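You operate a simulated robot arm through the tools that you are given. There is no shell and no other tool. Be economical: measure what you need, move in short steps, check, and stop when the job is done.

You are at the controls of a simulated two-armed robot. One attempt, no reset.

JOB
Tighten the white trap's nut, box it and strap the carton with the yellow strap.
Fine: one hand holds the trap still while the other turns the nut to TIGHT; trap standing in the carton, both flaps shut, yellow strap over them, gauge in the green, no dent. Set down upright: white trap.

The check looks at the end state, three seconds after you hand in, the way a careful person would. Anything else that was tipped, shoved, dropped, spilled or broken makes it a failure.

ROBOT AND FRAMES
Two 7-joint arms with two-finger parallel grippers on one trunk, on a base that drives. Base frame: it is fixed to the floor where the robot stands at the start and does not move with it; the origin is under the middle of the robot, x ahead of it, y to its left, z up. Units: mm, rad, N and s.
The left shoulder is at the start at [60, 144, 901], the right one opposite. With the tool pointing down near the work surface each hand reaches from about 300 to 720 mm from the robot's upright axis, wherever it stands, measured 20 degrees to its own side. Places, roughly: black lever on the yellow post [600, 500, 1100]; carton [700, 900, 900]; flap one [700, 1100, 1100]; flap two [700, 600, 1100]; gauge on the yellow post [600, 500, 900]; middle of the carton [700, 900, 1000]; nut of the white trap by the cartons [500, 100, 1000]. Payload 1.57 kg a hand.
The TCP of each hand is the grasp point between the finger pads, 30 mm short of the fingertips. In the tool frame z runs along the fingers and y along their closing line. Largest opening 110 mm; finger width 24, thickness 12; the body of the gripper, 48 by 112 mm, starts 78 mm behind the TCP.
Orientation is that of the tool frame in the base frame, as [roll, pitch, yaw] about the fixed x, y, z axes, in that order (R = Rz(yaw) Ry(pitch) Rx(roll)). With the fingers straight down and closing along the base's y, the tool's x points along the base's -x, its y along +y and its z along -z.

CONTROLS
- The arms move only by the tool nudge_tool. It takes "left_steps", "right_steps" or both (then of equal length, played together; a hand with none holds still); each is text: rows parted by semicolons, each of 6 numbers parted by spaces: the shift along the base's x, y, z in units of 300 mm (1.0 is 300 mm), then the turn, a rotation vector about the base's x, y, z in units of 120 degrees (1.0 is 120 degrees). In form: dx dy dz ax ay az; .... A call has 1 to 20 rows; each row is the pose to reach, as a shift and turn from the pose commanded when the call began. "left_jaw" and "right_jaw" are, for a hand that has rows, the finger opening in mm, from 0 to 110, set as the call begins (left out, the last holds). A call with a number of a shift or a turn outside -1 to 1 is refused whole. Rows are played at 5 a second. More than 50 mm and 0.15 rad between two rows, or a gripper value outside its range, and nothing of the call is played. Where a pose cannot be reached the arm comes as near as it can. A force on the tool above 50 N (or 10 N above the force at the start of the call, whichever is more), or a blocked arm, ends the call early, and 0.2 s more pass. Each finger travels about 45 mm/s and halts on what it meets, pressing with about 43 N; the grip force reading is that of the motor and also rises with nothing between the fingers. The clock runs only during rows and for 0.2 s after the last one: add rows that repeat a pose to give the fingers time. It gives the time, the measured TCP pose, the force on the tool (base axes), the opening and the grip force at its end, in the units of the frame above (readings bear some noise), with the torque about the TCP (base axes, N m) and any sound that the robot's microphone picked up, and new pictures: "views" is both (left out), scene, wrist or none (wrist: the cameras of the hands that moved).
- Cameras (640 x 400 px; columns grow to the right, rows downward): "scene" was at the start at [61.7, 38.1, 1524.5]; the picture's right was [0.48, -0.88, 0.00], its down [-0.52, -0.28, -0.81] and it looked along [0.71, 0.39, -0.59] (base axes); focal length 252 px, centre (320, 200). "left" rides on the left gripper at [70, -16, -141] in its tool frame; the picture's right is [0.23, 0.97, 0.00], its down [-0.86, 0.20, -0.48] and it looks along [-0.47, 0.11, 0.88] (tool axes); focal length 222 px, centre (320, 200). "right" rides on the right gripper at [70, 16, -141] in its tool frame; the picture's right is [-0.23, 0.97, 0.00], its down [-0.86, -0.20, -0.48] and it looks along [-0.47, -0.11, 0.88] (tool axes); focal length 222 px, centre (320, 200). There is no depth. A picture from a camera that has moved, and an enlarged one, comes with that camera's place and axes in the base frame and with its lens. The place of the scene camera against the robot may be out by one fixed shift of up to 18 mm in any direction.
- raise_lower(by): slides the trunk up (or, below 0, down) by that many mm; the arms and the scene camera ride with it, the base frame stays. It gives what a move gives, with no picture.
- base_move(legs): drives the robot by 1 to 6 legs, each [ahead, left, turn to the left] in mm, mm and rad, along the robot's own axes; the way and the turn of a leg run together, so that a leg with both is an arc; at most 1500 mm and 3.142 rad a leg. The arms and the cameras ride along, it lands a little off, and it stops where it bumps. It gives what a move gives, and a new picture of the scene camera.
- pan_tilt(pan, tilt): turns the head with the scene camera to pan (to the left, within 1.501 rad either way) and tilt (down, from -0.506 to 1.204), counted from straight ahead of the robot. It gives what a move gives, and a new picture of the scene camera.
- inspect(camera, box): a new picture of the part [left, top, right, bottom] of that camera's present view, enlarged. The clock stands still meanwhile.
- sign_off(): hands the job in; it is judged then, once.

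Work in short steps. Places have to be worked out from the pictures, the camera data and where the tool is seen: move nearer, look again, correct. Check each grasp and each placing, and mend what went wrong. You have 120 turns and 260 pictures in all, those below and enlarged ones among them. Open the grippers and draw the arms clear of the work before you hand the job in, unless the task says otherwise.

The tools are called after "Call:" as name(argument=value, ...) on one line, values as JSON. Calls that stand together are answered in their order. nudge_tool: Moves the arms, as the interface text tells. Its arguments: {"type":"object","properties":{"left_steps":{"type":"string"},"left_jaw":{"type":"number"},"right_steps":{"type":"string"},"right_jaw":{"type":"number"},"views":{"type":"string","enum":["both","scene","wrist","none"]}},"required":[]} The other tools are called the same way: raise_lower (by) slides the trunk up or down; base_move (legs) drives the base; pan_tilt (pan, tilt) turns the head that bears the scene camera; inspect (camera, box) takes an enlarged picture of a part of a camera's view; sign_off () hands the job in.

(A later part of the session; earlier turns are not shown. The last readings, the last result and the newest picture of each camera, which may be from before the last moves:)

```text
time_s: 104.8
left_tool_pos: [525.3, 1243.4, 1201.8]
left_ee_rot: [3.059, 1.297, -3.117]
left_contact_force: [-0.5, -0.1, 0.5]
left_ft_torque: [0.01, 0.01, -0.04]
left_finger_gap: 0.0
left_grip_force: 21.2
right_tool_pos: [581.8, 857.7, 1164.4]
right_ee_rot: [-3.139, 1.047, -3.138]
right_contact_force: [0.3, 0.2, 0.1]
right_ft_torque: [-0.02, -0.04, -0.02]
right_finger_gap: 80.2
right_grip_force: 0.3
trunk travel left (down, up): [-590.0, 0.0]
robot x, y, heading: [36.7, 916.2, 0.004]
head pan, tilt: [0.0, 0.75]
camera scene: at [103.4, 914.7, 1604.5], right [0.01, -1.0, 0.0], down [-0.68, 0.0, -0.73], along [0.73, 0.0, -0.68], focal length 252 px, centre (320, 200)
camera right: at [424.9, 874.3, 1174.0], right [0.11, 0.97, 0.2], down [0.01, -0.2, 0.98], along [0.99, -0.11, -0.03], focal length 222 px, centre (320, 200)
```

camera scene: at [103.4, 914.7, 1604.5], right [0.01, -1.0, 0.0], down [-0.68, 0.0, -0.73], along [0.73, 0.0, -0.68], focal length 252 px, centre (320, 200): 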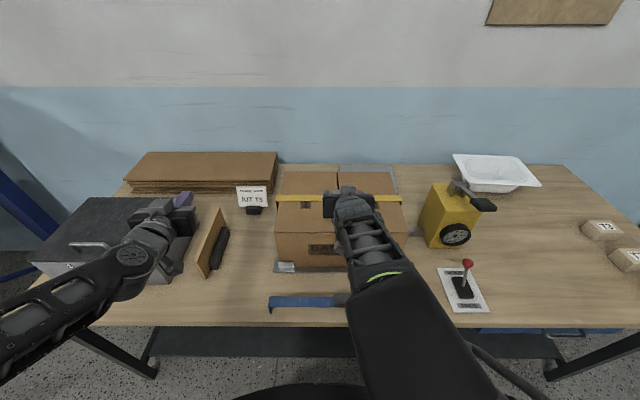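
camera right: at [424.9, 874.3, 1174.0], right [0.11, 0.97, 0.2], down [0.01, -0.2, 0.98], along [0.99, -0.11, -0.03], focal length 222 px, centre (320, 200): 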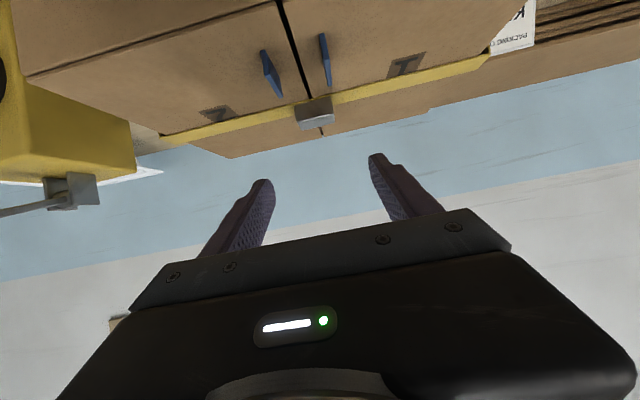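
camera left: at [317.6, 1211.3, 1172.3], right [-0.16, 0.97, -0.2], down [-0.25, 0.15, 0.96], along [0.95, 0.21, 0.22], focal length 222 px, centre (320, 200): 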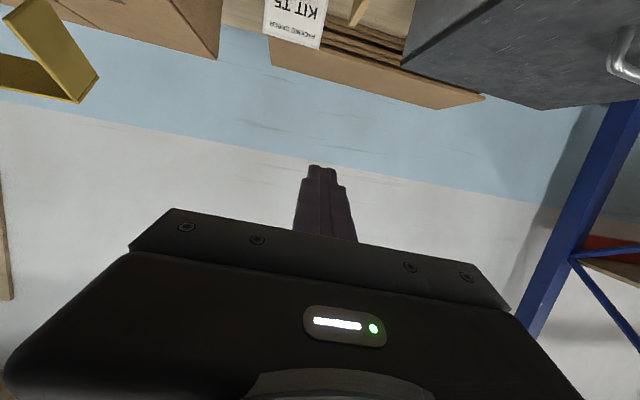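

The strap lies flat across the flaps. I shift the right hand to the right, clear of the view, and examine strap, post and lever.

Call:
nudge_tool(right_steps="-0.1 -0.05 0 0 0 0;-0.2 -0.15 0 0 0 0;-0.25 -0.3 0 0 0 0;-0.25 -0.45 0 0 0 0;-0.25 -0.6 0 0 0 0;-0.25 -0.75 0 0 0 0;-0.25 -0.9 0 0 0 0", views="both")

Call:
inspect(camera="scene", box=[260, 150, 420, 290])

Call:
inspect(camera="scene", box=[400, 160, 510, 260])

```text
time_s: 106.4
left_tool_pos: [526.2, 1241.5, 1203.7]
left_ee_rot: [3.053, 1.297, -3.122]
left_contact_force: [1.7, 1.2, -0.2]
left_ft_torque: [0.0, -0.04, 0.0]
left_finger_gap: 0.2
left_grip_force: 21.5
right_tool_pos: [509.4, 587.2, 1162.0]
right_ee_rot: [-3.138, 1.045, -3.135]
right_contact_force: [-0.1, -0.1, -0.7]
right_ft_torque: [-0.05, 0.02, 0.02]
right_finger_gap: 80.1
right_grip_force: 0.1
right hand out of reach, approached as far as the arm can: row 3, 4, 5
trunk travel left (down, up): [-590.0, 0.0]
robot x, y, heading: [36.5, 919.2, 0.006]
head pan, tilt: [0.0, 0.75]
camera scene: at [104.6, 913.3, 1604.5], right [0.01, -1.0, 0.0], down [-0.68, 0.0, -0.73], along [0.73, 0.0, -0.68], focal length 252 px, centre (320, 200)
camera right: at [352.1, 604.5, 1172.8], right [0.11, 0.97, 0.19], down [0.01, -0.2, 0.98], along [0.99, -0.11, -0.04], focal length 222 px, centre (320, 200)
```

scene: 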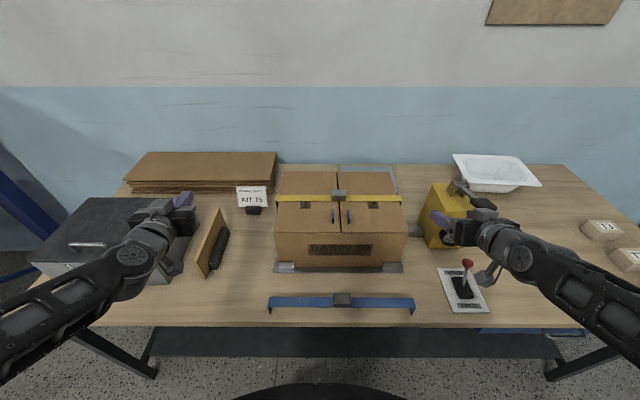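
right: 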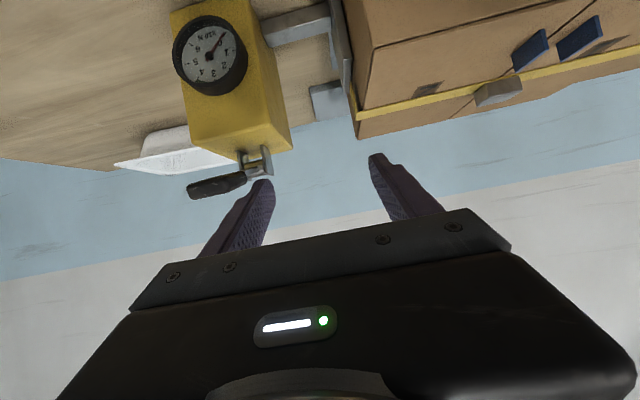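

```text
2.86 times, centred on (340, 220) of scene
camera zoom: at [104.6, 913.3, 1604.5], right [0.01, -1.0, 0.0], down [-0.68, 0.0, -0.73], along [0.73, 0.0, -0.68], focal length 720 px, centre (263, 143)
```

zoom: 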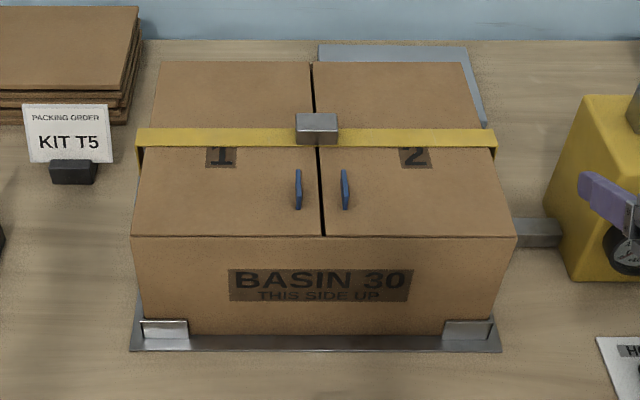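

```text
4.00 times, centred on (455, 210) of scene
camera zoom: at [104.6, 913.3, 1604.5], right [0.01, -1.0, 0.0], down [-0.68, 0.0, -0.73], along [0.73, 0.0, -0.68], focal length 1008 px, centre (-220, 160)
```

zoom: 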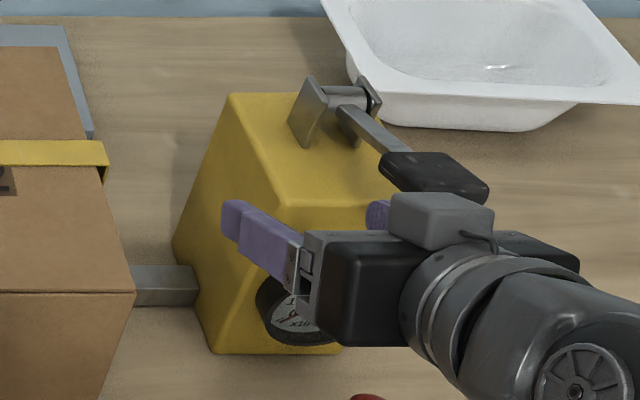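

The strap is seated flat over both flaps. Next is the lever on the post; I drive right 330 mm to stand in front of the post and look at it.

Call:
base_move(legs=[[-30, 0, 0], [0, -330, 0]])

Call:
inspect(camera="scene", box=[310, 150, 430, 270])

Call:
inspect(camera="left", box=[0, 0, 640, 400])

Call:
inspect(camera="right", box=[0, 0, 640, 400])

```text
time_s: 109.0
left_tool_pos: [498.8, 915.1, 1202.4]
left_ee_rot: [3.056, 1.298, -3.118]
left_contact_force: [1.2, -0.3, 0.4]
left_ft_torque: [0.01, 0.01, 0.0]
left_finger_gap: 0.0
left_grip_force: 21.6
right_tool_pos: [482.8, 260.4, 1164.0]
right_ee_rot: [-3.141, 1.045, -3.136]
right_contact_force: [0.4, -0.3, 0.4]
right_ft_torque: [-0.04, 0.01, 0.01]
right_finger_gap: 80.1
right_grip_force: 0.0
trunk travel left (down, up): [-590.0, 0.0]
robot x, y, heading: [8.0, 590.1, 0.007]
head pan, tilt: [0.0, 0.75]
camera scene: at [76.9, 584.5, 1604.5], right [0.01, -1.0, 0.0], down [-0.68, 0.0, -0.73], along [0.73, 0.01, -0.68], focal length 252 px, centre (320, 200)
```

scene: 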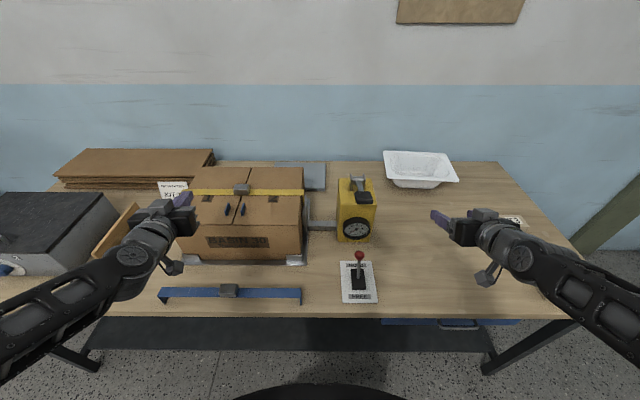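

```text
3.33 times, centred on (370, 210) of scene
camera zoom: at [76.9, 584.5, 1604.5], right [0.01, -1.0, 0.0], down [-0.68, 0.0, -0.73], along [0.73, 0.01, -0.68], focal length 840 px, centre (153, 167)
```

zoom: 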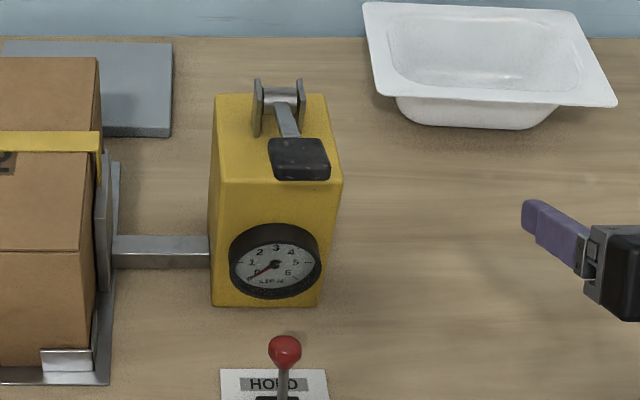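

```text
1.00 times, centred on (320, 200) of left
camera zoom: at [346.7, 881.7, 1172.7], right [-0.17, 0.97, -0.2], down [-0.25, 0.15, 0.96], along [0.95, 0.21, 0.22], focal length 222 px, centre (320, 200)
```

zoom: 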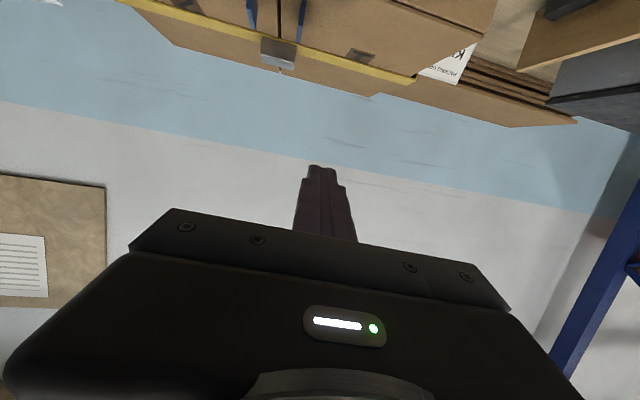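

```text
1.00 times, centred on (320, 200) of right
camera zoom: at [324.8, 276.3, 1173.0], right [0.11, 0.97, 0.2], down [0.01, -0.2, 0.98], along [0.99, -0.11, -0.04], focal length 222 px, centre (320, 200)
```

zoom: 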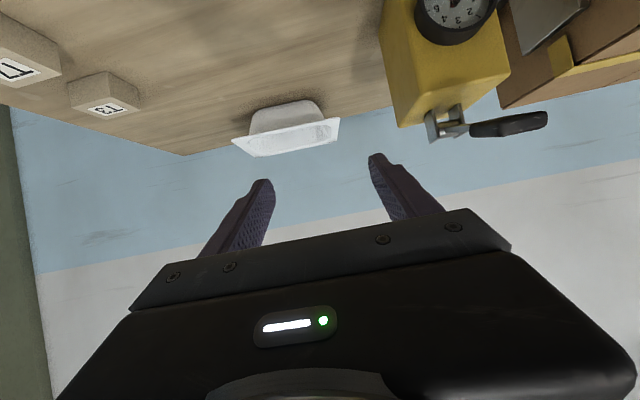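

The lever swings about a y-axis pin at the top of the post; its pad is at about (590,468,1125), sticking toward the robot. I zoom in on the gauge from here to find the green band.

Call:
inspect(camera="scene", box=[340, 212, 374, 240])

Call:
inspect(camera="right", box=[400, 0, 560, 160])

```text
14.29 times, centred on (357, 226) of scene
camera zoom: at [76.9, 584.5, 1604.5], right [0.01, -1.0, 0.0], down [-0.68, 0.0, -0.73], along [0.73, 0.01, -0.68], focal length 3599 px, centre (-209, -171)
```

zoom: 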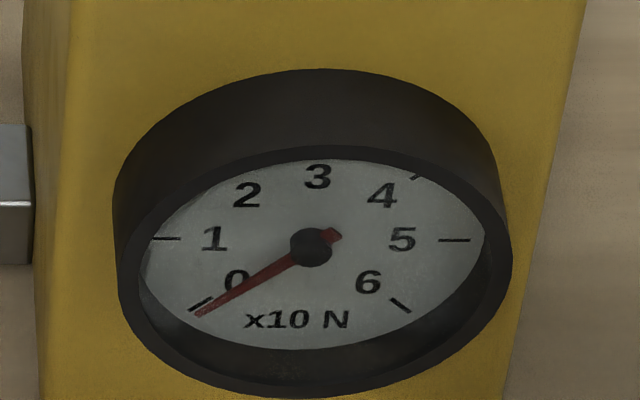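

```text
2.50 times, centred on (480, 80) of right
camera zoom: at [324.8, 276.3, 1173.0], right [0.11, 0.97, 0.2], down [0.01, -0.2, 0.98], along [0.99, -0.11, -0.04], focal length 555 px, centre (-80, 500)
```

zoom: 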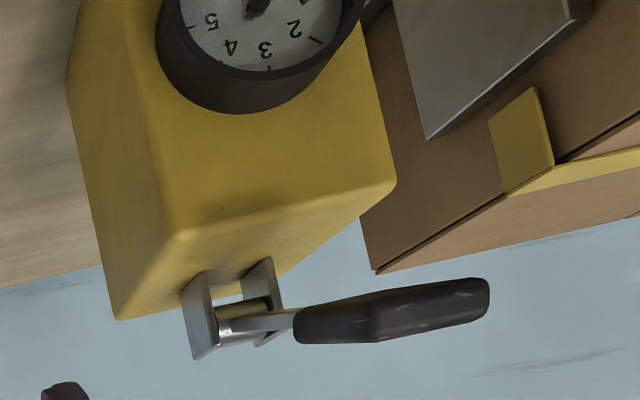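

The green band must be under the bezel's upper rim. I lower the right hand, off to the side, for a frontal view of the gauge.

Call:
nudge_tool(right_steps="0 0 -0.16 0 0 0;0 0 -0.32 0 0 0;0 0 -0.48 0 0 0;0 0 -0.62 0 0 0", views="none")

Call:
inspect(camera="right", box=[340, 60, 640, 300])

```text
time_s: 110.0
left_tool_pos: [499.6, 914.4, 1200.8]
left_ee_rot: [3.056, 1.296, -3.113]
left_contact_force: [0.3, 0.7, -0.2]
left_ft_torque: [0.01, -0.01, -0.02]
left_finger_gap: 0.1
left_grip_force: 22.1
right_tool_pos: [490.5, 255.1, 975.0]
right_ee_rot: [-3.139, 1.049, -3.137]
right_contact_force: [1.0, -0.3, -0.5]
right_ft_torque: [-0.03, 0.0, 0.03]
right_finger_gap: 80.0
right_grip_force: 0.2
right hand out of reach, approached as far as the arm can: row 2, 3, 4
trunk travel left (down, up): [-590.0, 0.0]
robot x, y, heading: [12.8, 588.4, 0.004]
head pan, tilt: [0.0, 0.75]
```

```text
1.67 times, centred on (490, 180) of right
camera zoom: at [334.0, 270.7, 984.9], right [0.11, 0.97, 0.2], down [0.01, -0.2, 0.98], along [0.99, -0.1, -0.04], focal length 370 px, centre (37, 233)
```

zoom: 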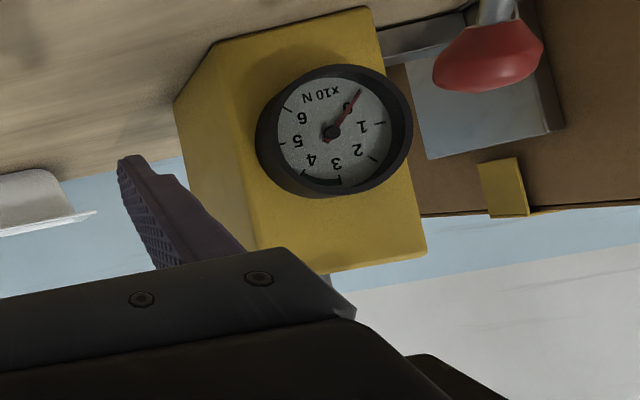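

A closer zoom on the dial.

Call:
inspect(camera="right", box=[490, 95, 592, 182])

```text
4.60 times, centred on (541, 138) of right
camera zoom: at [334.0, 270.7, 984.9], right [0.11, 0.97, 0.2], down [0.01, -0.2, 0.98], along [0.99, -0.1, -0.04], focal length 1021 px, centre (-696, 483)
```

zoom: 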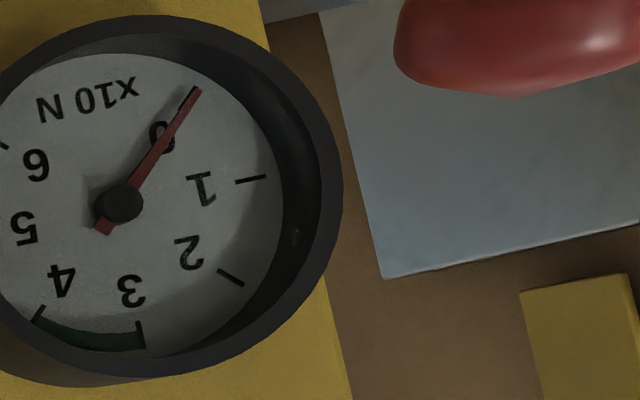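

The green band spans 3–4 (30–40 N). I'll grip the lever pad from both sides (closing along y) and work the lever with fine control. First, up and across to a pre-grasp in front of it.

Call:
nudge_tool(right_steps="0 0 0.15 0 0 0;0 0 0.3 0 0 0;0 0 0.45 0 0 0;0 0 0.63 0 0 0;0.03 0.14 0.64 0 0 0;0.05 0.28 0.64 0 0 0;0.08 0.42 0.64 0 0 0;0.1 0.56 0.64 0 0 0;0.1 0.69 0.64 0 0 0;0.1 0.69 0.64 0 0 0", views="both")

```text
refused: row 4 steps farther than a row can; nothing moved
```

Call:
nudge_tool(right_steps="0 0 0.15 0 0 0;0 0 0.3 0 0 0;0 0 0.45 0 0 0;0 0 0.6 0 0 0;0.03 0.12 0.64 0 0 0;0.05 0.26 0.64 0 0 0;0.08 0.41 0.64 0 0 0;0.1 0.55 0.64 0 0 0;0.1 0.69 0.64 0 0 0;0.1 0.69 0.64 0 0 0", views="both")

```text
time_s: 112.2
left_tool_pos: [498.9, 915.0, 1202.5]
left_ee_rot: [3.055, 1.298, -3.117]
left_contact_force: [0.2, 0.3, -0.3]
left_ft_torque: [-0.02, 0.01, 0.02]
left_finger_gap: 0.2
left_grip_force: 20.9
right_tool_pos: [520.5, 463.0, 1165.9]
right_ee_rot: [3.141, 1.047, -3.14]
right_contact_force: [0.1, -0.1, -0.4]
right_ft_torque: [0.02, 0.01, 0.01]
right_finger_gap: 80.3
right_grip_force: 0.1
trunk travel left (down, up): [-590.0, 0.0]
robot x, y, heading: [6.1, 585.7, 0.007]
head pan, tilt: [0.0, 0.75]
camera scene: at [77.0, 584.8, 1604.5], right [0.01, -1.0, 0.0], down [-0.68, 0.0, -0.73], along [0.73, 0.01, -0.68], focal length 252 px, centre (320, 200)
camera right: at [363.7, 478.5, 1177.6], right [0.11, 0.97, 0.2], down [0.01, -0.2, 0.98], along [0.99, -0.11, -0.04], focal length 222 px, centre (320, 200)
```

scene: 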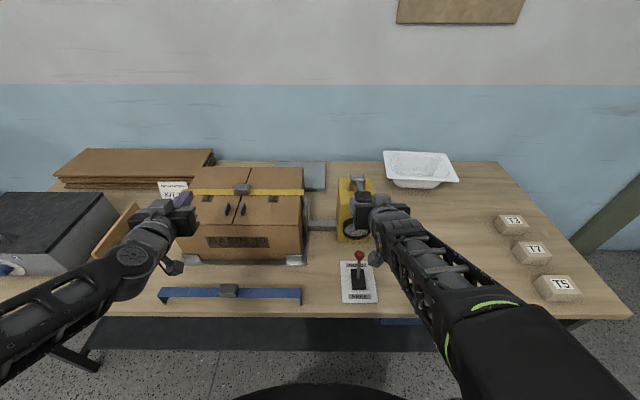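
right: 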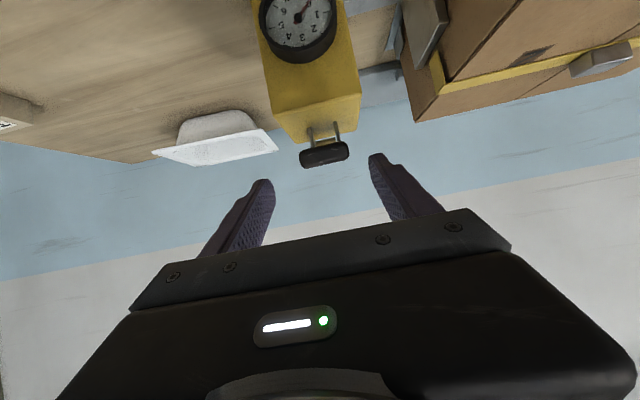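

The pad is centred at y≈467, z≈1126, ~48 mm wide. I advance along the tool axis to straddle it and close.

Call:
nudge_tool(right_steps="0.08 0.013 -0.045 0 0 0;0.16 0.013 -0.09 0 0 0;0.233 0.013 -0.133 0 0 0;0.233 0.013 -0.133 0 0 0", views="wrist")

Call:
nudge_tool(right_steps="0 0 0 0 0 0;0 0 0 0 0 0;0 0 0 0 0 0;0 0 0 0 0 0;0 0 0 0 0 0", right_jaw=0, views="both")

```text
time_s: 113.2
left_tool_pos: [497.7, 915.2, 1201.9]
left_ee_rot: [3.058, 1.299, -3.116]
left_contact_force: [-0.1, -0.2, -0.2]
left_ft_torque: [-0.01, 0.01, 0.0]
left_finger_gap: 0.0
left_grip_force: 21.2
right_tool_pos: [590.4, 467.5, 1128.2]
right_ee_rot: [-3.139, 1.046, -3.137]
right_contact_force: [0.1, 0.9, 0.9]
right_ft_torque: [-0.01, 0.03, 0.02]
right_finger_gap: 79.9
right_grip_force: 0.0
trunk travel left (down, up): [-590.0, 0.0]
robot x, y, heading: [6.8, 585.3, 0.003]
head pan, tilt: [0.0, 0.75]
camera right: at [432.5, 482.9, 1137.9], right [0.11, 0.97, 0.2], down [0.01, -0.2, 0.98], along [0.99, -0.1, -0.03], focal length 222 px, centre (320, 200)
```

right: 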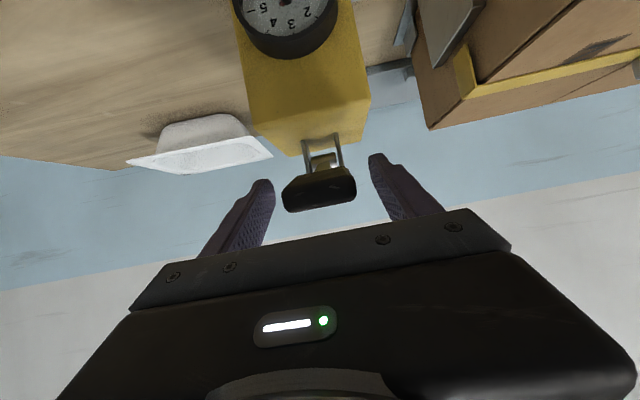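

```text
time_s: 114.4
left_tool_pos: [498.9, 915.7, 1201.0]
left_ee_rot: [3.061, 1.299, -3.112]
left_contact_force: [0.4, 0.6, 0.6]
left_ft_torque: [0.01, 0.03, 0.01]
left_finger_gap: 0.0
left_grip_force: 21.6
right_tool_pos: [590.3, 467.9, 1127.7]
right_ee_rot: [-3.138, 1.047, -3.135]
right_contact_force: [-1.7, 5.5, 0.8]
right_ft_torque: [0.03, -0.07, -0.68]
right_finger_gap: 47.7
right_grip_force: 42.3
trunk travel left (down, up): [-590.0, 0.0]
robot x, y, heading: [7.3, 586.7, 0.007]
head pan, tilt: [0.0, 0.75]
camera scene: at [76.8, 586.8, 1604.5], right [0.01, -1.0, 0.0], down [-0.68, -0.01, -0.73], along [0.73, 0.0, -0.68], focal length 252 px, centre (320, 200)
camera right: at [432.7, 483.7, 1137.8], right [0.11, 0.97, 0.2], down [0.01, -0.2, 0.98], along [0.99, -0.1, -0.04], focal length 222 px, centre (320, 200)
```

scene: 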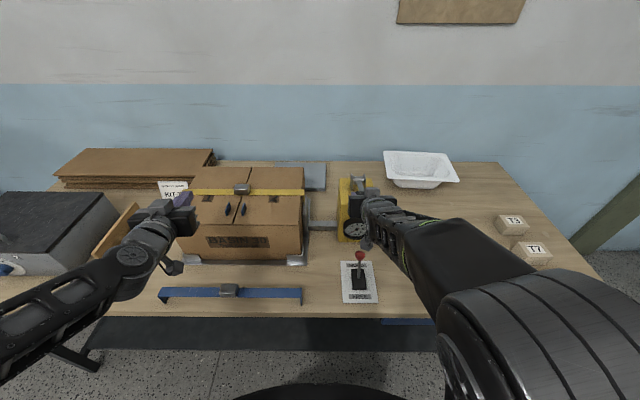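
right: 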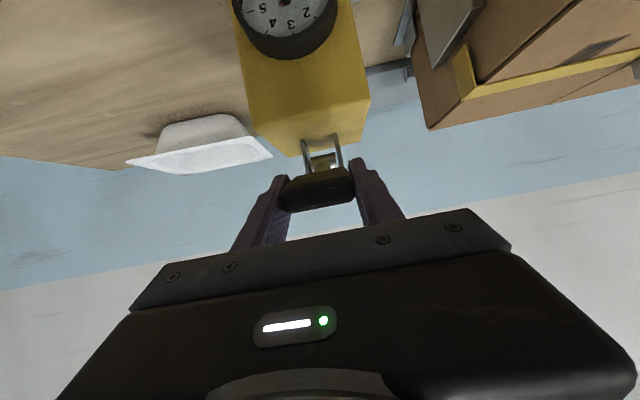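

The lever pad is gripped. I press it down along its arc by about 9° and watch the gauge.

Call:
nudge_tool(right_steps="-0.007 0 -0.023 0 -0.024 0;-0.014 0 -0.046 0 -0.048 0;-0.02 0 -0.07 0 -0.0716 0;-0.02 0 -0.07 0 -0.0716 0", views="none")

Call:
inspect(camera="scene", box=[290, 160, 400, 250])

```text
time_s: 115.4
left_tool_pos: [498.1, 915.2, 1201.6]
left_ee_rot: [3.061, 1.3, -3.112]
left_contact_force: [-0.9, -0.1, 0.0]
left_ft_torque: [-0.01, -0.04, 0.01]
left_finger_gap: 0.0
left_grip_force: 20.8
right_tool_pos: [585.5, 468.8, 1106.2]
right_ee_rot: [-3.136, 1.198, -3.131]
right_contact_force: [1.5, 8.9, 2.2]
right_ft_torque: [0.52, -0.01, -1.34]
right_finger_gap: 47.7
right_grip_force: 44.9
trunk travel left (down, up): [-590.0, 0.0]
robot x, y, heading: [5.7, 588.3, 0.01]
head pan, tilt: [0.0, 0.75]
```

```text
4.44 times, centred on (345, 205) of scene
camera zoom: at [77.1, 587.4, 1604.5], right [0.01, -1.0, 0.0], down [-0.68, -0.01, -0.73], along [0.73, 0.0, -0.68], focal length 1120 px, centre (209, 178)
```

zoom: 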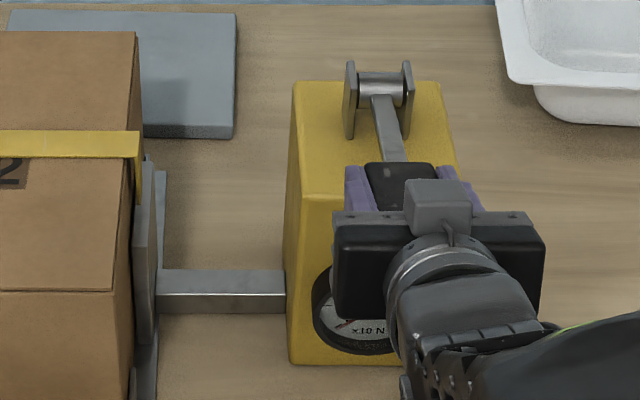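

The lever moves freely; the press plate still has a gap to the carton. I ease the side load and continue down another 11°, then check the gauge.

Call:
nudge_tool(right_steps="-0.003 0.006 -0.025 0 -0.024 0;-0.006 0.006 -0.05 0 -0.048 0;-0.008 0.006 -0.075 0 -0.072 0;-0.01 0.006 -0.097 0 -0.0955 0;-0.01 0.006 -0.097 0 -0.0955 0", views="wrist")

Call:
inspect(camera="scene", box=[290, 160, 400, 250])

```text
time_s: 116.6
left_tool_pos: [498.8, 914.9, 1201.2]
left_ee_rot: [3.058, 1.297, -3.116]
left_contact_force: [-0.3, 0.2, -0.1]
left_ft_torque: [0.0, -0.01, -0.01]
left_finger_gap: 0.0
left_grip_force: 21.2
right_tool_pos: [582.1, 467.7, 1077.4]
right_ee_rot: [-3.134, 1.402, -3.135]
right_contact_force: [13.0, -0.9, 15.1]
right_ft_torque: [-0.23, -1.44, -0.83]
right_finger_gap: 47.9
right_grip_force: 45.1
trunk travel left (down, up): [-590.0, 0.0]
robot x, y, heading: [8.5, 586.3, 0.005]
head pan, tilt: [0.0, 0.75]
camera right: at [432.0, 484.1, 1033.6], right [0.04, 0.97, 0.22], down [-0.33, -0.2, 0.92], along [0.94, -0.11, 0.31], focal length 222 px, centre (320, 200)
```

right: 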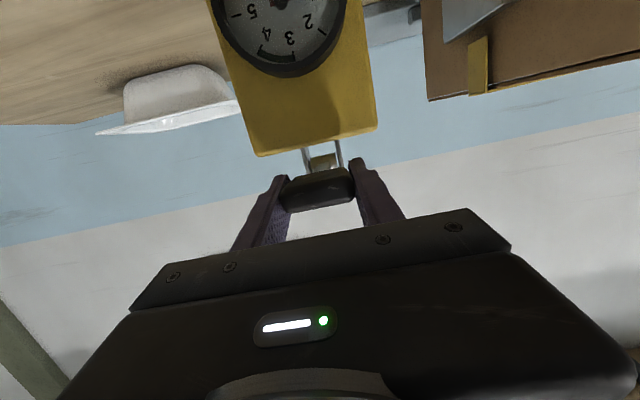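

```text
4.44 times, centred on (345, 205) of scene
camera zoom: at [77.6, 585.9, 1604.6], right [0.01, -1.0, 0.0], down [-0.68, 0.0, -0.73], along [0.73, 0.0, -0.68], focal length 1120 px, centre (209, 178)
```

zoom: 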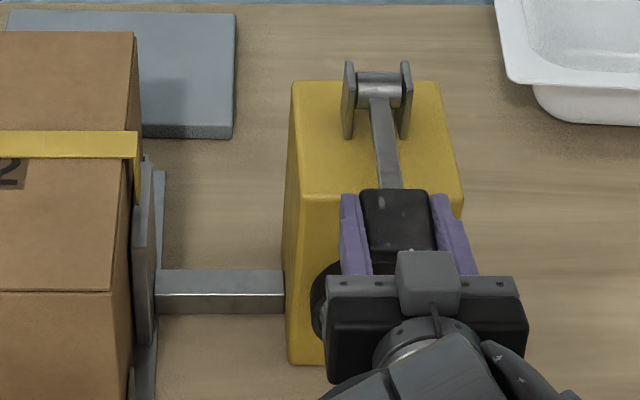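

Resistance is starting. I continue in a small increment (6°), easing 2 mm in +x.

Call:
nudge_tool(right_steps="0.006 0 -0.017 0 -0.017 0;0.009 0 -0.034 0 -0.034 0;0.01 0 -0.051 0 -0.05 0;0.01 0 -0.051 0 -0.05 0", views="wrist")

Call:
inspect(camera="scene", box=[290, 160, 400, 250])

```text
time_s: 117.6
left_tool_pos: [496.8, 915.6, 1201.7]
left_ee_rot: [3.058, 1.299, -3.117]
left_contact_force: [-0.3, -0.2, -0.1]
left_ft_torque: [0.02, 0.02, 0.04]
left_finger_gap: 0.0
left_grip_force: 21.2
right_tool_pos: [585.0, 468.0, 1064.3]
right_ee_rot: [-3.116, 1.507, -3.114]
right_contact_force: [8.4, -1.3, 29.6]
right_ft_torque: [0.44, 0.82, -1.08]
right_finger_gap: 47.7
right_grip_force: 45.5
trunk travel left (down, up): [-590.0, 0.0]
robot x, y, heading: [7.4, 590.7, 0.005]
head pan, tilt: [0.0, 0.75]
camera right: at [438.6, 484.0, 1003.5], right [0.01, 0.97, 0.23], down [-0.42, -0.2, 0.88], along [0.91, -0.11, 0.41], focal length 222 px, centre (320, 200)
```

right: 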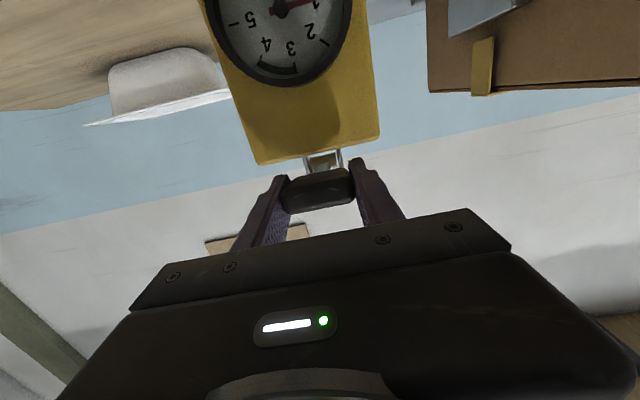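

```text
4.44 times, centred on (345, 205) of scene
camera zoom: at [75.4, 586.0, 1604.8], right [0.01, -1.0, 0.0], down [-0.68, 0.0, -0.73], along [0.73, 0.0, -0.68], focal length 1120 px, centre (209, 178)
```

zoom: 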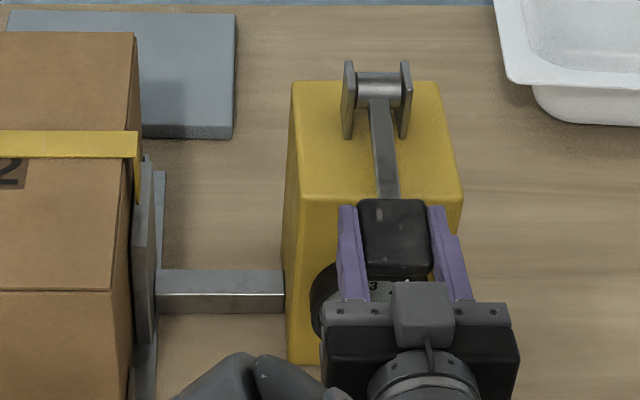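

The gauge has risen to about 10 N — pressing down is right. I continue a few degrees more.

Call:
nudge_tool(right_steps="0.002 0 -0.013 0 -0.01 0;0.004 0 -0.026 0 -0.02 0;0.006 0 -0.038 0 -0.03 0;0.006 0 -0.038 0 -0.03 0", views="wrist")

Call:
inspect(camera="right", box=[200, 0, 380, 110])

```text
time_s: 118.6
left_tool_pos: [495.3, 914.9, 1202.6]
left_ee_rot: [3.06, 1.3, -3.114]
left_contact_force: [0.2, -0.8, 0.3]
left_ft_torque: [0.03, 0.0, -0.03]
left_finger_gap: 0.0
left_grip_force: 21.6
right_tool_pos: [584.8, 467.2, 1055.1]
right_ee_rot: [-0.548, 1.565, -0.546]
right_contact_force: [-2.2, -0.2, 40.5]
right_ft_torque: [0.28, 0.49, -0.81]
right_finger_gap: 47.9
right_grip_force: 45.7
trunk travel left (down, up): [-590.0, 0.0]
robot x, y, heading: [6.8, 589.2, 0.011]
head pan, tilt: [0.0, 0.75]
camera right: at [443.3, 483.8, 984.4], right [0.0, 0.97, 0.22], down [-0.48, -0.2, 0.85], along [0.88, -0.11, 0.47], focal length 222 px, centre (320, 200)
```

right: 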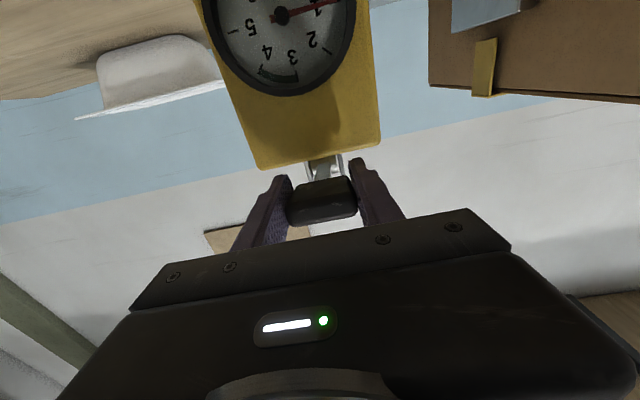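

```text
3.56 times, centred on (290, 55) of right
camera zoom: at [443.3, 483.8, 984.4], right [0.0, 0.97, 0.22], down [-0.48, -0.2, 0.85], along [0.88, -0.11, 0.47], focal length 790 px, centre (427, 716)
```

zoom: 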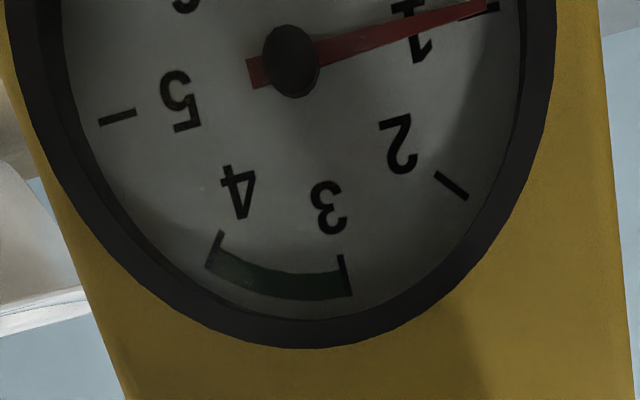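

The needle stays exactly at 1 while the lever hits a stop — it looks like a ratchet adding ~10 N per stroke. I raise the lever back up along its arc and see whether the gauge holds.

Call:
nudge_tool(right_steps="0 0 0.03 0 0.03 0;-0.006 0 0.075 0 0.08 0;-0.008 0 0.13 0 0.13 0;-0.003 0 0.18 0 0.175 0;0.007 0 0.215 0 0.215 0;0.015 0 0.24 0 0.245 0;0.015 0 0.24 0 0.245 0", views="wrist")

Call:
inspect(camera="scene", box=[290, 160, 400, 250])

```text
time_s: 120.2
left_tool_pos: [496.2, 914.7, 1202.1]
left_ee_rot: [3.059, 1.3, -3.114]
left_contact_force: [0.3, 0.0, -0.1]
left_ft_torque: [-0.01, -0.02, 0.01]
left_finger_gap: 0.0
left_grip_force: 20.9
right_tool_pos: [588.2, 467.2, 1117.9]
right_ee_rot: [-3.132, 1.04, -3.133]
right_contact_force: [-28.8, 6.1, -24.5]
right_ft_torque: [0.33, -0.44, -0.37]
right_finger_gap: 48.0
right_grip_force: 45.1
trunk travel left (down, up): [-590.0, 0.0]
robot x, y, heading: [8.7, 586.8, 0.008]
head pan, tilt: [0.0, 0.75]
camera right: at [429.9, 483.9, 1130.0], right [0.11, 0.97, 0.19], down [0.02, -0.2, 0.98], along [0.99, -0.11, -0.04], focal length 222 px, centre (320, 200)
```

right: 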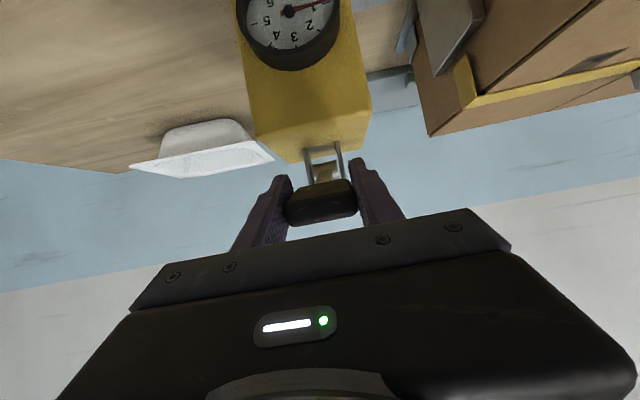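

```text
4.44 times, centred on (345, 205) of scene
camera zoom: at [74.3, 586.6, 1604.3], right [0.01, -1.0, 0.0], down [-0.68, -0.01, -0.73], along [0.73, 0.0, -0.68], focal length 1120 px, centre (209, 178)
```

zoom: 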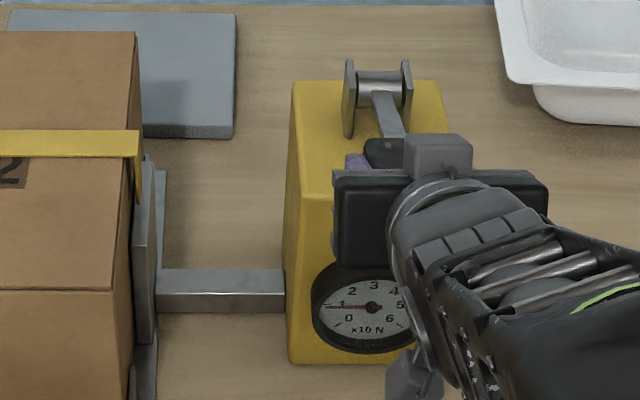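

The gauge holds at 10 N: it is a ratchet pump. I do a second full stroke and check.

Call:
nudge_tool(right_steps="0 0 -0.02 0 -0.02 0;-0.008 0 -0.06 0 -0.06 0;-0.012 0 -0.1 0 -0.11 0;-0.012 0 -0.14 0 -0.16 0;-0.01 0 -0.175 0 -0.2 0;-0.007 0 -0.2 0 -0.225 0;-0.007 0 -0.2 0 -0.225 0", views="wrist")

Call:
inspect(camera="right", box=[200, 0, 380, 110])

```text
time_s: 121.8
left_tool_pos: [497.1, 914.6, 1202.5]
left_ee_rot: [3.057, 1.301, -3.115]
left_contact_force: [-0.1, -0.3, 0.6]
left_ft_torque: [0.0, -0.01, 0.01]
left_finger_gap: 0.0
left_grip_force: 21.4
right_tool_pos: [586.0, 468.1, 1061.7]
right_ee_rot: [-3.062, 1.522, -3.062]
right_contact_force: [-29.4, 0.4, -8.3]
right_ft_torque: [0.26, 0.91, -0.81]
right_finger_gap: 48.0
right_grip_force: 45.5
trunk travel left (down, up): [-590.0, 0.0]
robot x, y, heading: [9.8, 586.2, 0.002]
head pan, tilt: [0.0, 0.75]
camera right: at [441.8, 483.8, 999.3], right [0.01, 0.97, 0.22], down [-0.44, -0.2, 0.88], along [0.9, -0.11, 0.42], focal length 222 px, centre (320, 200)
```

right: 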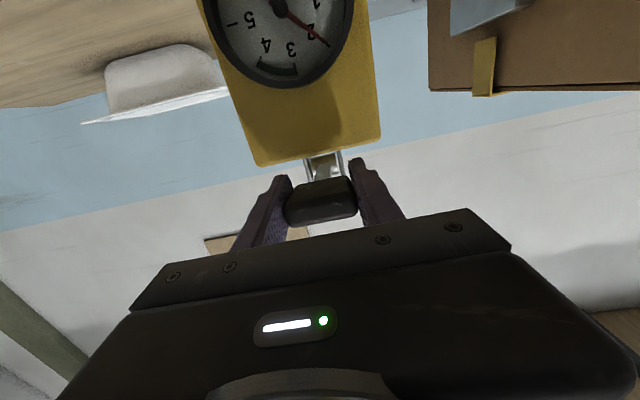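

```text
3.56 times, centred on (290, 55) of right
camera zoom: at [441.8, 483.8, 999.3], right [0.01, 0.97, 0.22], down [-0.44, -0.2, 0.88], along [0.9, -0.11, 0.42], focal length 790 px, centre (427, 716)
```

zoom: 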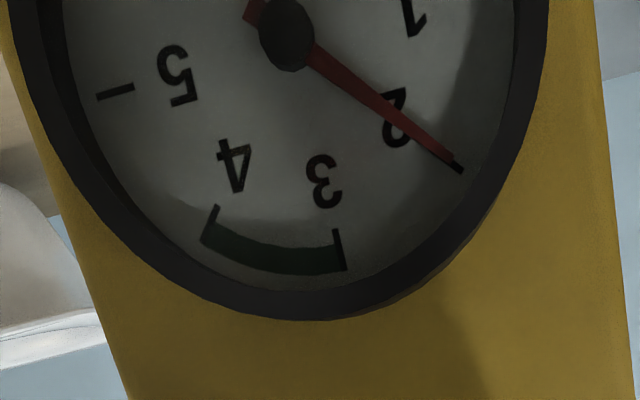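

20 N. I return the lever and do a third stroke.

Call:
nudge_tool(right_steps="-0.007 0 0.03 0 0.03 0;-0.01 0 0.07 0 0.08 0;-0.01 0 0.11 0 0.13 0;-0.006 0 0.15 0 0.17 0;0 0 0.18 0 0.205 0;0.005 0 0.195 0 0.225 0;0.005 0 0.195 0 0.225 0;0 0 0.17 0 0.2 0;-0.006 0 0.13 0 0.15 0;-0.01 0 0.09 0 0.1 0;-0.01 0 0.05 0 0.05 0;-0.008 0 0.02 0 0.02 0;-0.006 0 0.0 0 0 0;-0.006 0 0.0 0 0 0", views="wrist")

Call:
inspect(camera="right", box=[200, 0, 380, 110])

```text
time_s: 124.8
left_tool_pos: [499.3, 914.0, 1202.4]
left_ee_rot: [3.058, 1.299, -3.116]
left_contact_force: [0.3, 0.0, -1.2]
left_ft_torque: [0.0, 0.02, 0.0]
left_finger_gap: 0.3
left_grip_force: 21.4
right_tool_pos: [587.7, 467.0, 1062.2]
right_ee_rot: [-3.07, 1.522, -3.067]
right_contact_force: [-4.3, 1.0, -4.9]
right_ft_torque: [0.16, 1.2, -1.43]
right_finger_gap: 48.1
right_grip_force: 45.2
trunk travel left (down, up): [-590.0, 0.0]
robot x, y, heading: [10.8, 586.2, 0.002]
head pan, tilt: [0.0, 0.75]
camera right: at [442.5, 483.8, 999.4], right [0.01, 0.97, 0.22], down [-0.44, -0.2, 0.88], along [0.9, -0.11, 0.42], focal length 222 px, centre (320, 200)
```

right: 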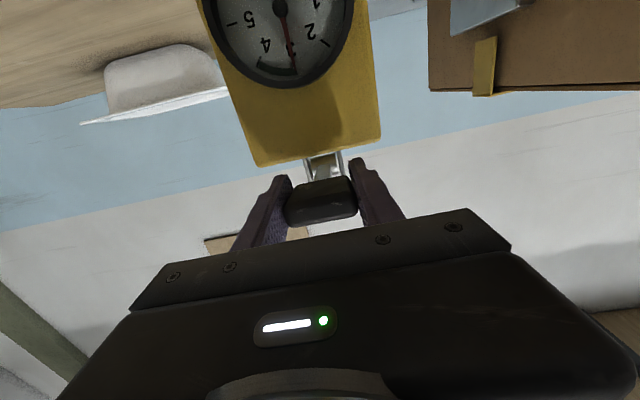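

```text
3.56 times, centred on (290, 55) of right
camera zoom: at [442.5, 483.8, 999.4], right [0.01, 0.97, 0.22], down [-0.44, -0.2, 0.88], along [0.9, -0.11, 0.42], focal length 790 px, centre (427, 716)
```

zoom: 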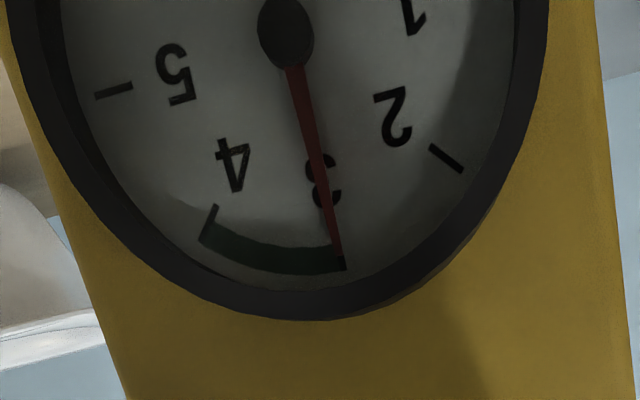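

The needle is right at 3, the edge of the green. I'd like ~35 N: raise the lever again and press only part of a stroke.

Call:
nudge_tool(right_steps="-0.003 0 0.03 0 0.03 0;-0.006 0 0.07 0 0.08 0;-0.006 0 0.11 0 0.13 0;-0.002 0 0.15 0 0.17 0;0.003 0 0.18 0 0.205 0;0.008 0 0.195 0 0.225 0;0.008 0 0.195 0 0.225 0;0.003 0 0.17 0 0.2 0;-0.002 0 0.13 0 0.15 0;-0.004 0 0.095 0 0.11 0;-0.004 0 0.095 0 0.11 0", views="wrist")

Call:
inspect(camera="right", box=[200, 0, 380, 110])

```text
time_s: 127.2
left_tool_pos: [498.4, 914.2, 1201.7]
left_ee_rot: [3.055, 1.298, -3.116]
left_contact_force: [0.1, -0.5, -0.1]
left_ft_torque: [-0.03, 0.0, -0.01]
left_finger_gap: 0.0
left_grip_force: 21.1
right_tool_pos: [585.0, 468.0, 1088.9]
right_ee_rot: [-3.13, 1.288, -3.13]
right_contact_force: [-10.7, -1.0, -8.3]
right_ft_torque: [0.35, 1.51, -1.23]
right_finger_gap: 47.8
right_grip_force: 45.1
trunk travel left (down, up): [-590.0, 0.0]
robot x, y, heading: [4.4, 588.5, 0.006]
head pan, tilt: [0.0, 0.75]
camera right: at [429.7, 483.9, 1061.5], right [0.06, 0.97, 0.22], down [-0.22, -0.2, 0.96], along [0.97, -0.11, 0.2], focal length 222 px, centre (320, 200)
```

right: 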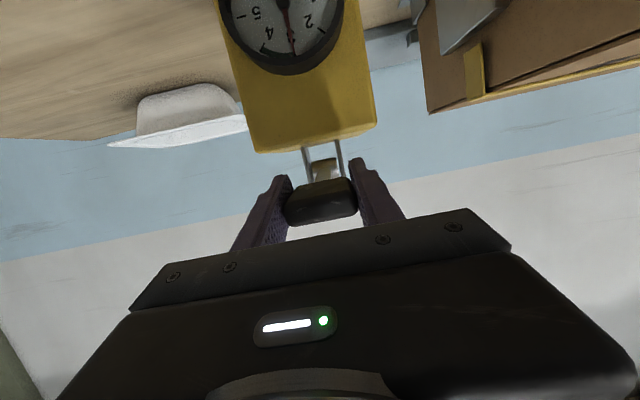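

```text
3.56 times, centred on (290, 55) of right
camera zoom: at [429.7, 483.9, 1061.5], right [0.06, 0.97, 0.22], down [-0.22, -0.2, 0.96], along [0.97, -0.11, 0.2], focal length 790 px, centre (427, 716)
```

zoom: 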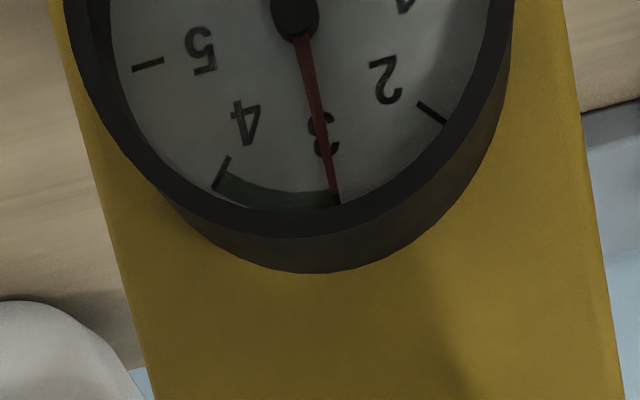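

Still at 3 mid-stroke. I press further in small steps, checking the needle.

Call:
nudge_tool(right_steps="0 0 -0.015 0 -0.02 0;0 0 -0.03 0 -0.035 0;0 0 -0.03 0 -0.035 0", views="none")

Call:
inspect(camera="right", box=[200, 0, 380, 110])

```text
time_s: 128.0
left_tool_pos: [497.5, 914.3, 1202.1]
left_ee_rot: [3.055, 1.298, -3.116]
left_contact_force: [0.0, -0.1, 0.5]
left_ft_torque: [0.02, -0.01, -0.02]
left_finger_gap: 0.0
left_grip_force: 21.8
right_tool_pos: [585.1, 468.9, 1081.7]
right_ee_rot: [-3.128, 1.366, -3.125]
right_contact_force: [-11.7, -2.1, -6.4]
right_ft_torque: [0.47, 1.16, -1.49]
right_finger_gap: 47.8
right_grip_force: 45.0
trunk travel left (down, up): [-590.0, 0.0]
robot x, y, heading: [5.7, 589.4, 0.003]
head pan, tilt: [0.0, 0.75]
```

```text
3.56 times, centred on (290, 55) of right
camera zoom: at [432.5, 483.9, 1042.1], right [0.04, 0.97, 0.22], down [-0.29, -0.2, 0.94], along [0.95, -0.11, 0.28], focal length 790 px, centre (427, 716)
```

zoom: 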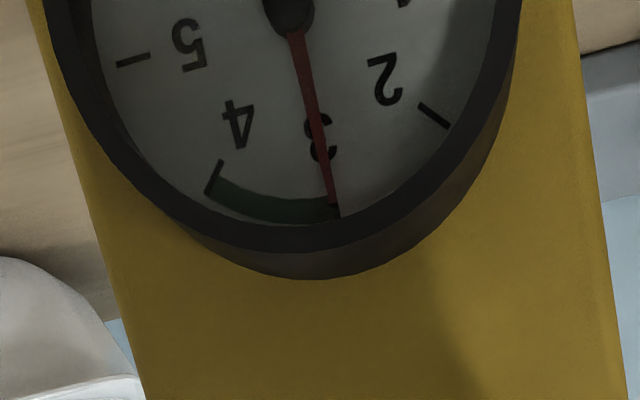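

Unchanged so far. I continue in 5 mm steps, looking at the needle each time.

Call:
nudge_tool(right_steps="0 0 -0.01 0 -0.012 0;0 0 -0.02 0 -0.024 0;0 0 -0.02 0 -0.024 0", views="none")

Call:
inspect(camera="right", box=[200, 0, 380, 110])

```text
time_s: 128.8
left_tool_pos: [497.2, 914.5, 1201.9]
left_ee_rot: [3.055, 1.298, -3.116]
left_contact_force: [0.2, 0.1, -0.9]
left_ft_torque: [-0.01, 0.01, -0.03]
left_finger_gap: 0.0
left_grip_force: 21.3
right_tool_pos: [585.2, 467.8, 1075.5]
right_ee_rot: [-3.124, 1.415, -3.122]
right_contact_force: [-10.4, -0.6, -7.9]
right_ft_torque: [0.54, 1.4, -1.39]
right_finger_gap: 48.1
right_grip_force: 45.1
trunk travel left (down, up): [-590.0, 0.0]
robot x, y, heading: [10.9, 586.9, 0.007]
head pan, tilt: [0.0, 0.75]
```

```text
3.56 times, centred on (290, 55) of right
camera zoom: at [435.0, 483.8, 1028.6], right [0.03, 0.97, 0.22], down [-0.34, -0.2, 0.92], along [0.94, -0.11, 0.32], focal length 790 px, centre (427, 716)
```

zoom: 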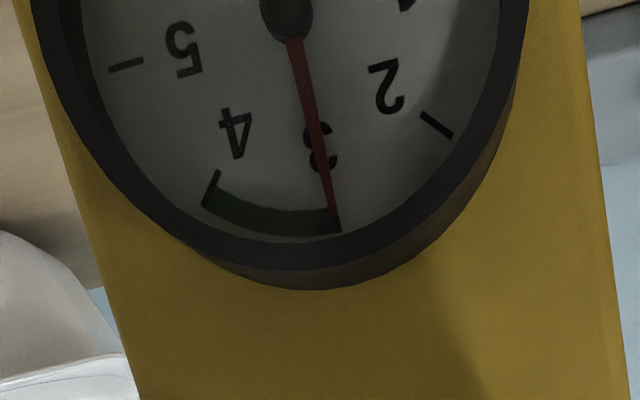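

The needle may be creeping just inside the band. Another 5 mm.

Call:
nudge_tool(right_steps="0 0 -0.009 0 -0.012 0;0.001 0 -0.018 0 -0.024 0;0.001 0 -0.018 0 -0.024 0", views="none")

Call:
inspect(camera="right", box=[200, 0, 380, 110])

```text
time_s: 129.6
left_tool_pos: [498.5, 914.3, 1201.9]
left_ee_rot: [3.055, 1.299, -3.115]
left_contact_force: [0.5, 0.7, 0.4]
left_ft_torque: [0.0, -0.01, 0.01]
left_finger_gap: 0.0
left_grip_force: 21.1
right_tool_pos: [585.9, 466.6, 1068.6]
right_ee_rot: [-3.112, 1.465, -3.109]
right_contact_force: [-7.0, 0.7, -8.1]
right_ft_torque: [0.51, 1.52, -1.31]
right_finger_gap: 47.9
right_grip_force: 45.6
trunk travel left (down, up): [-590.0, 0.0]
robot x, y, heading: [9.8, 590.4, 0.01]
head pan, tilt: [0.0, 0.75]
```

```text
3.56 times, centred on (290, 55) of right
camera zoom: at [438.1, 483.7, 1015.4], right [0.02, 0.97, 0.22], down [-0.39, -0.2, 0.9], along [0.92, -0.11, 0.37], focal length 790 px, centre (427, 716)
```

zoom: 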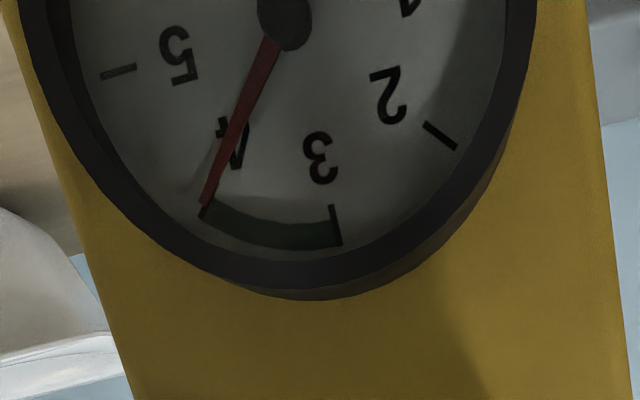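

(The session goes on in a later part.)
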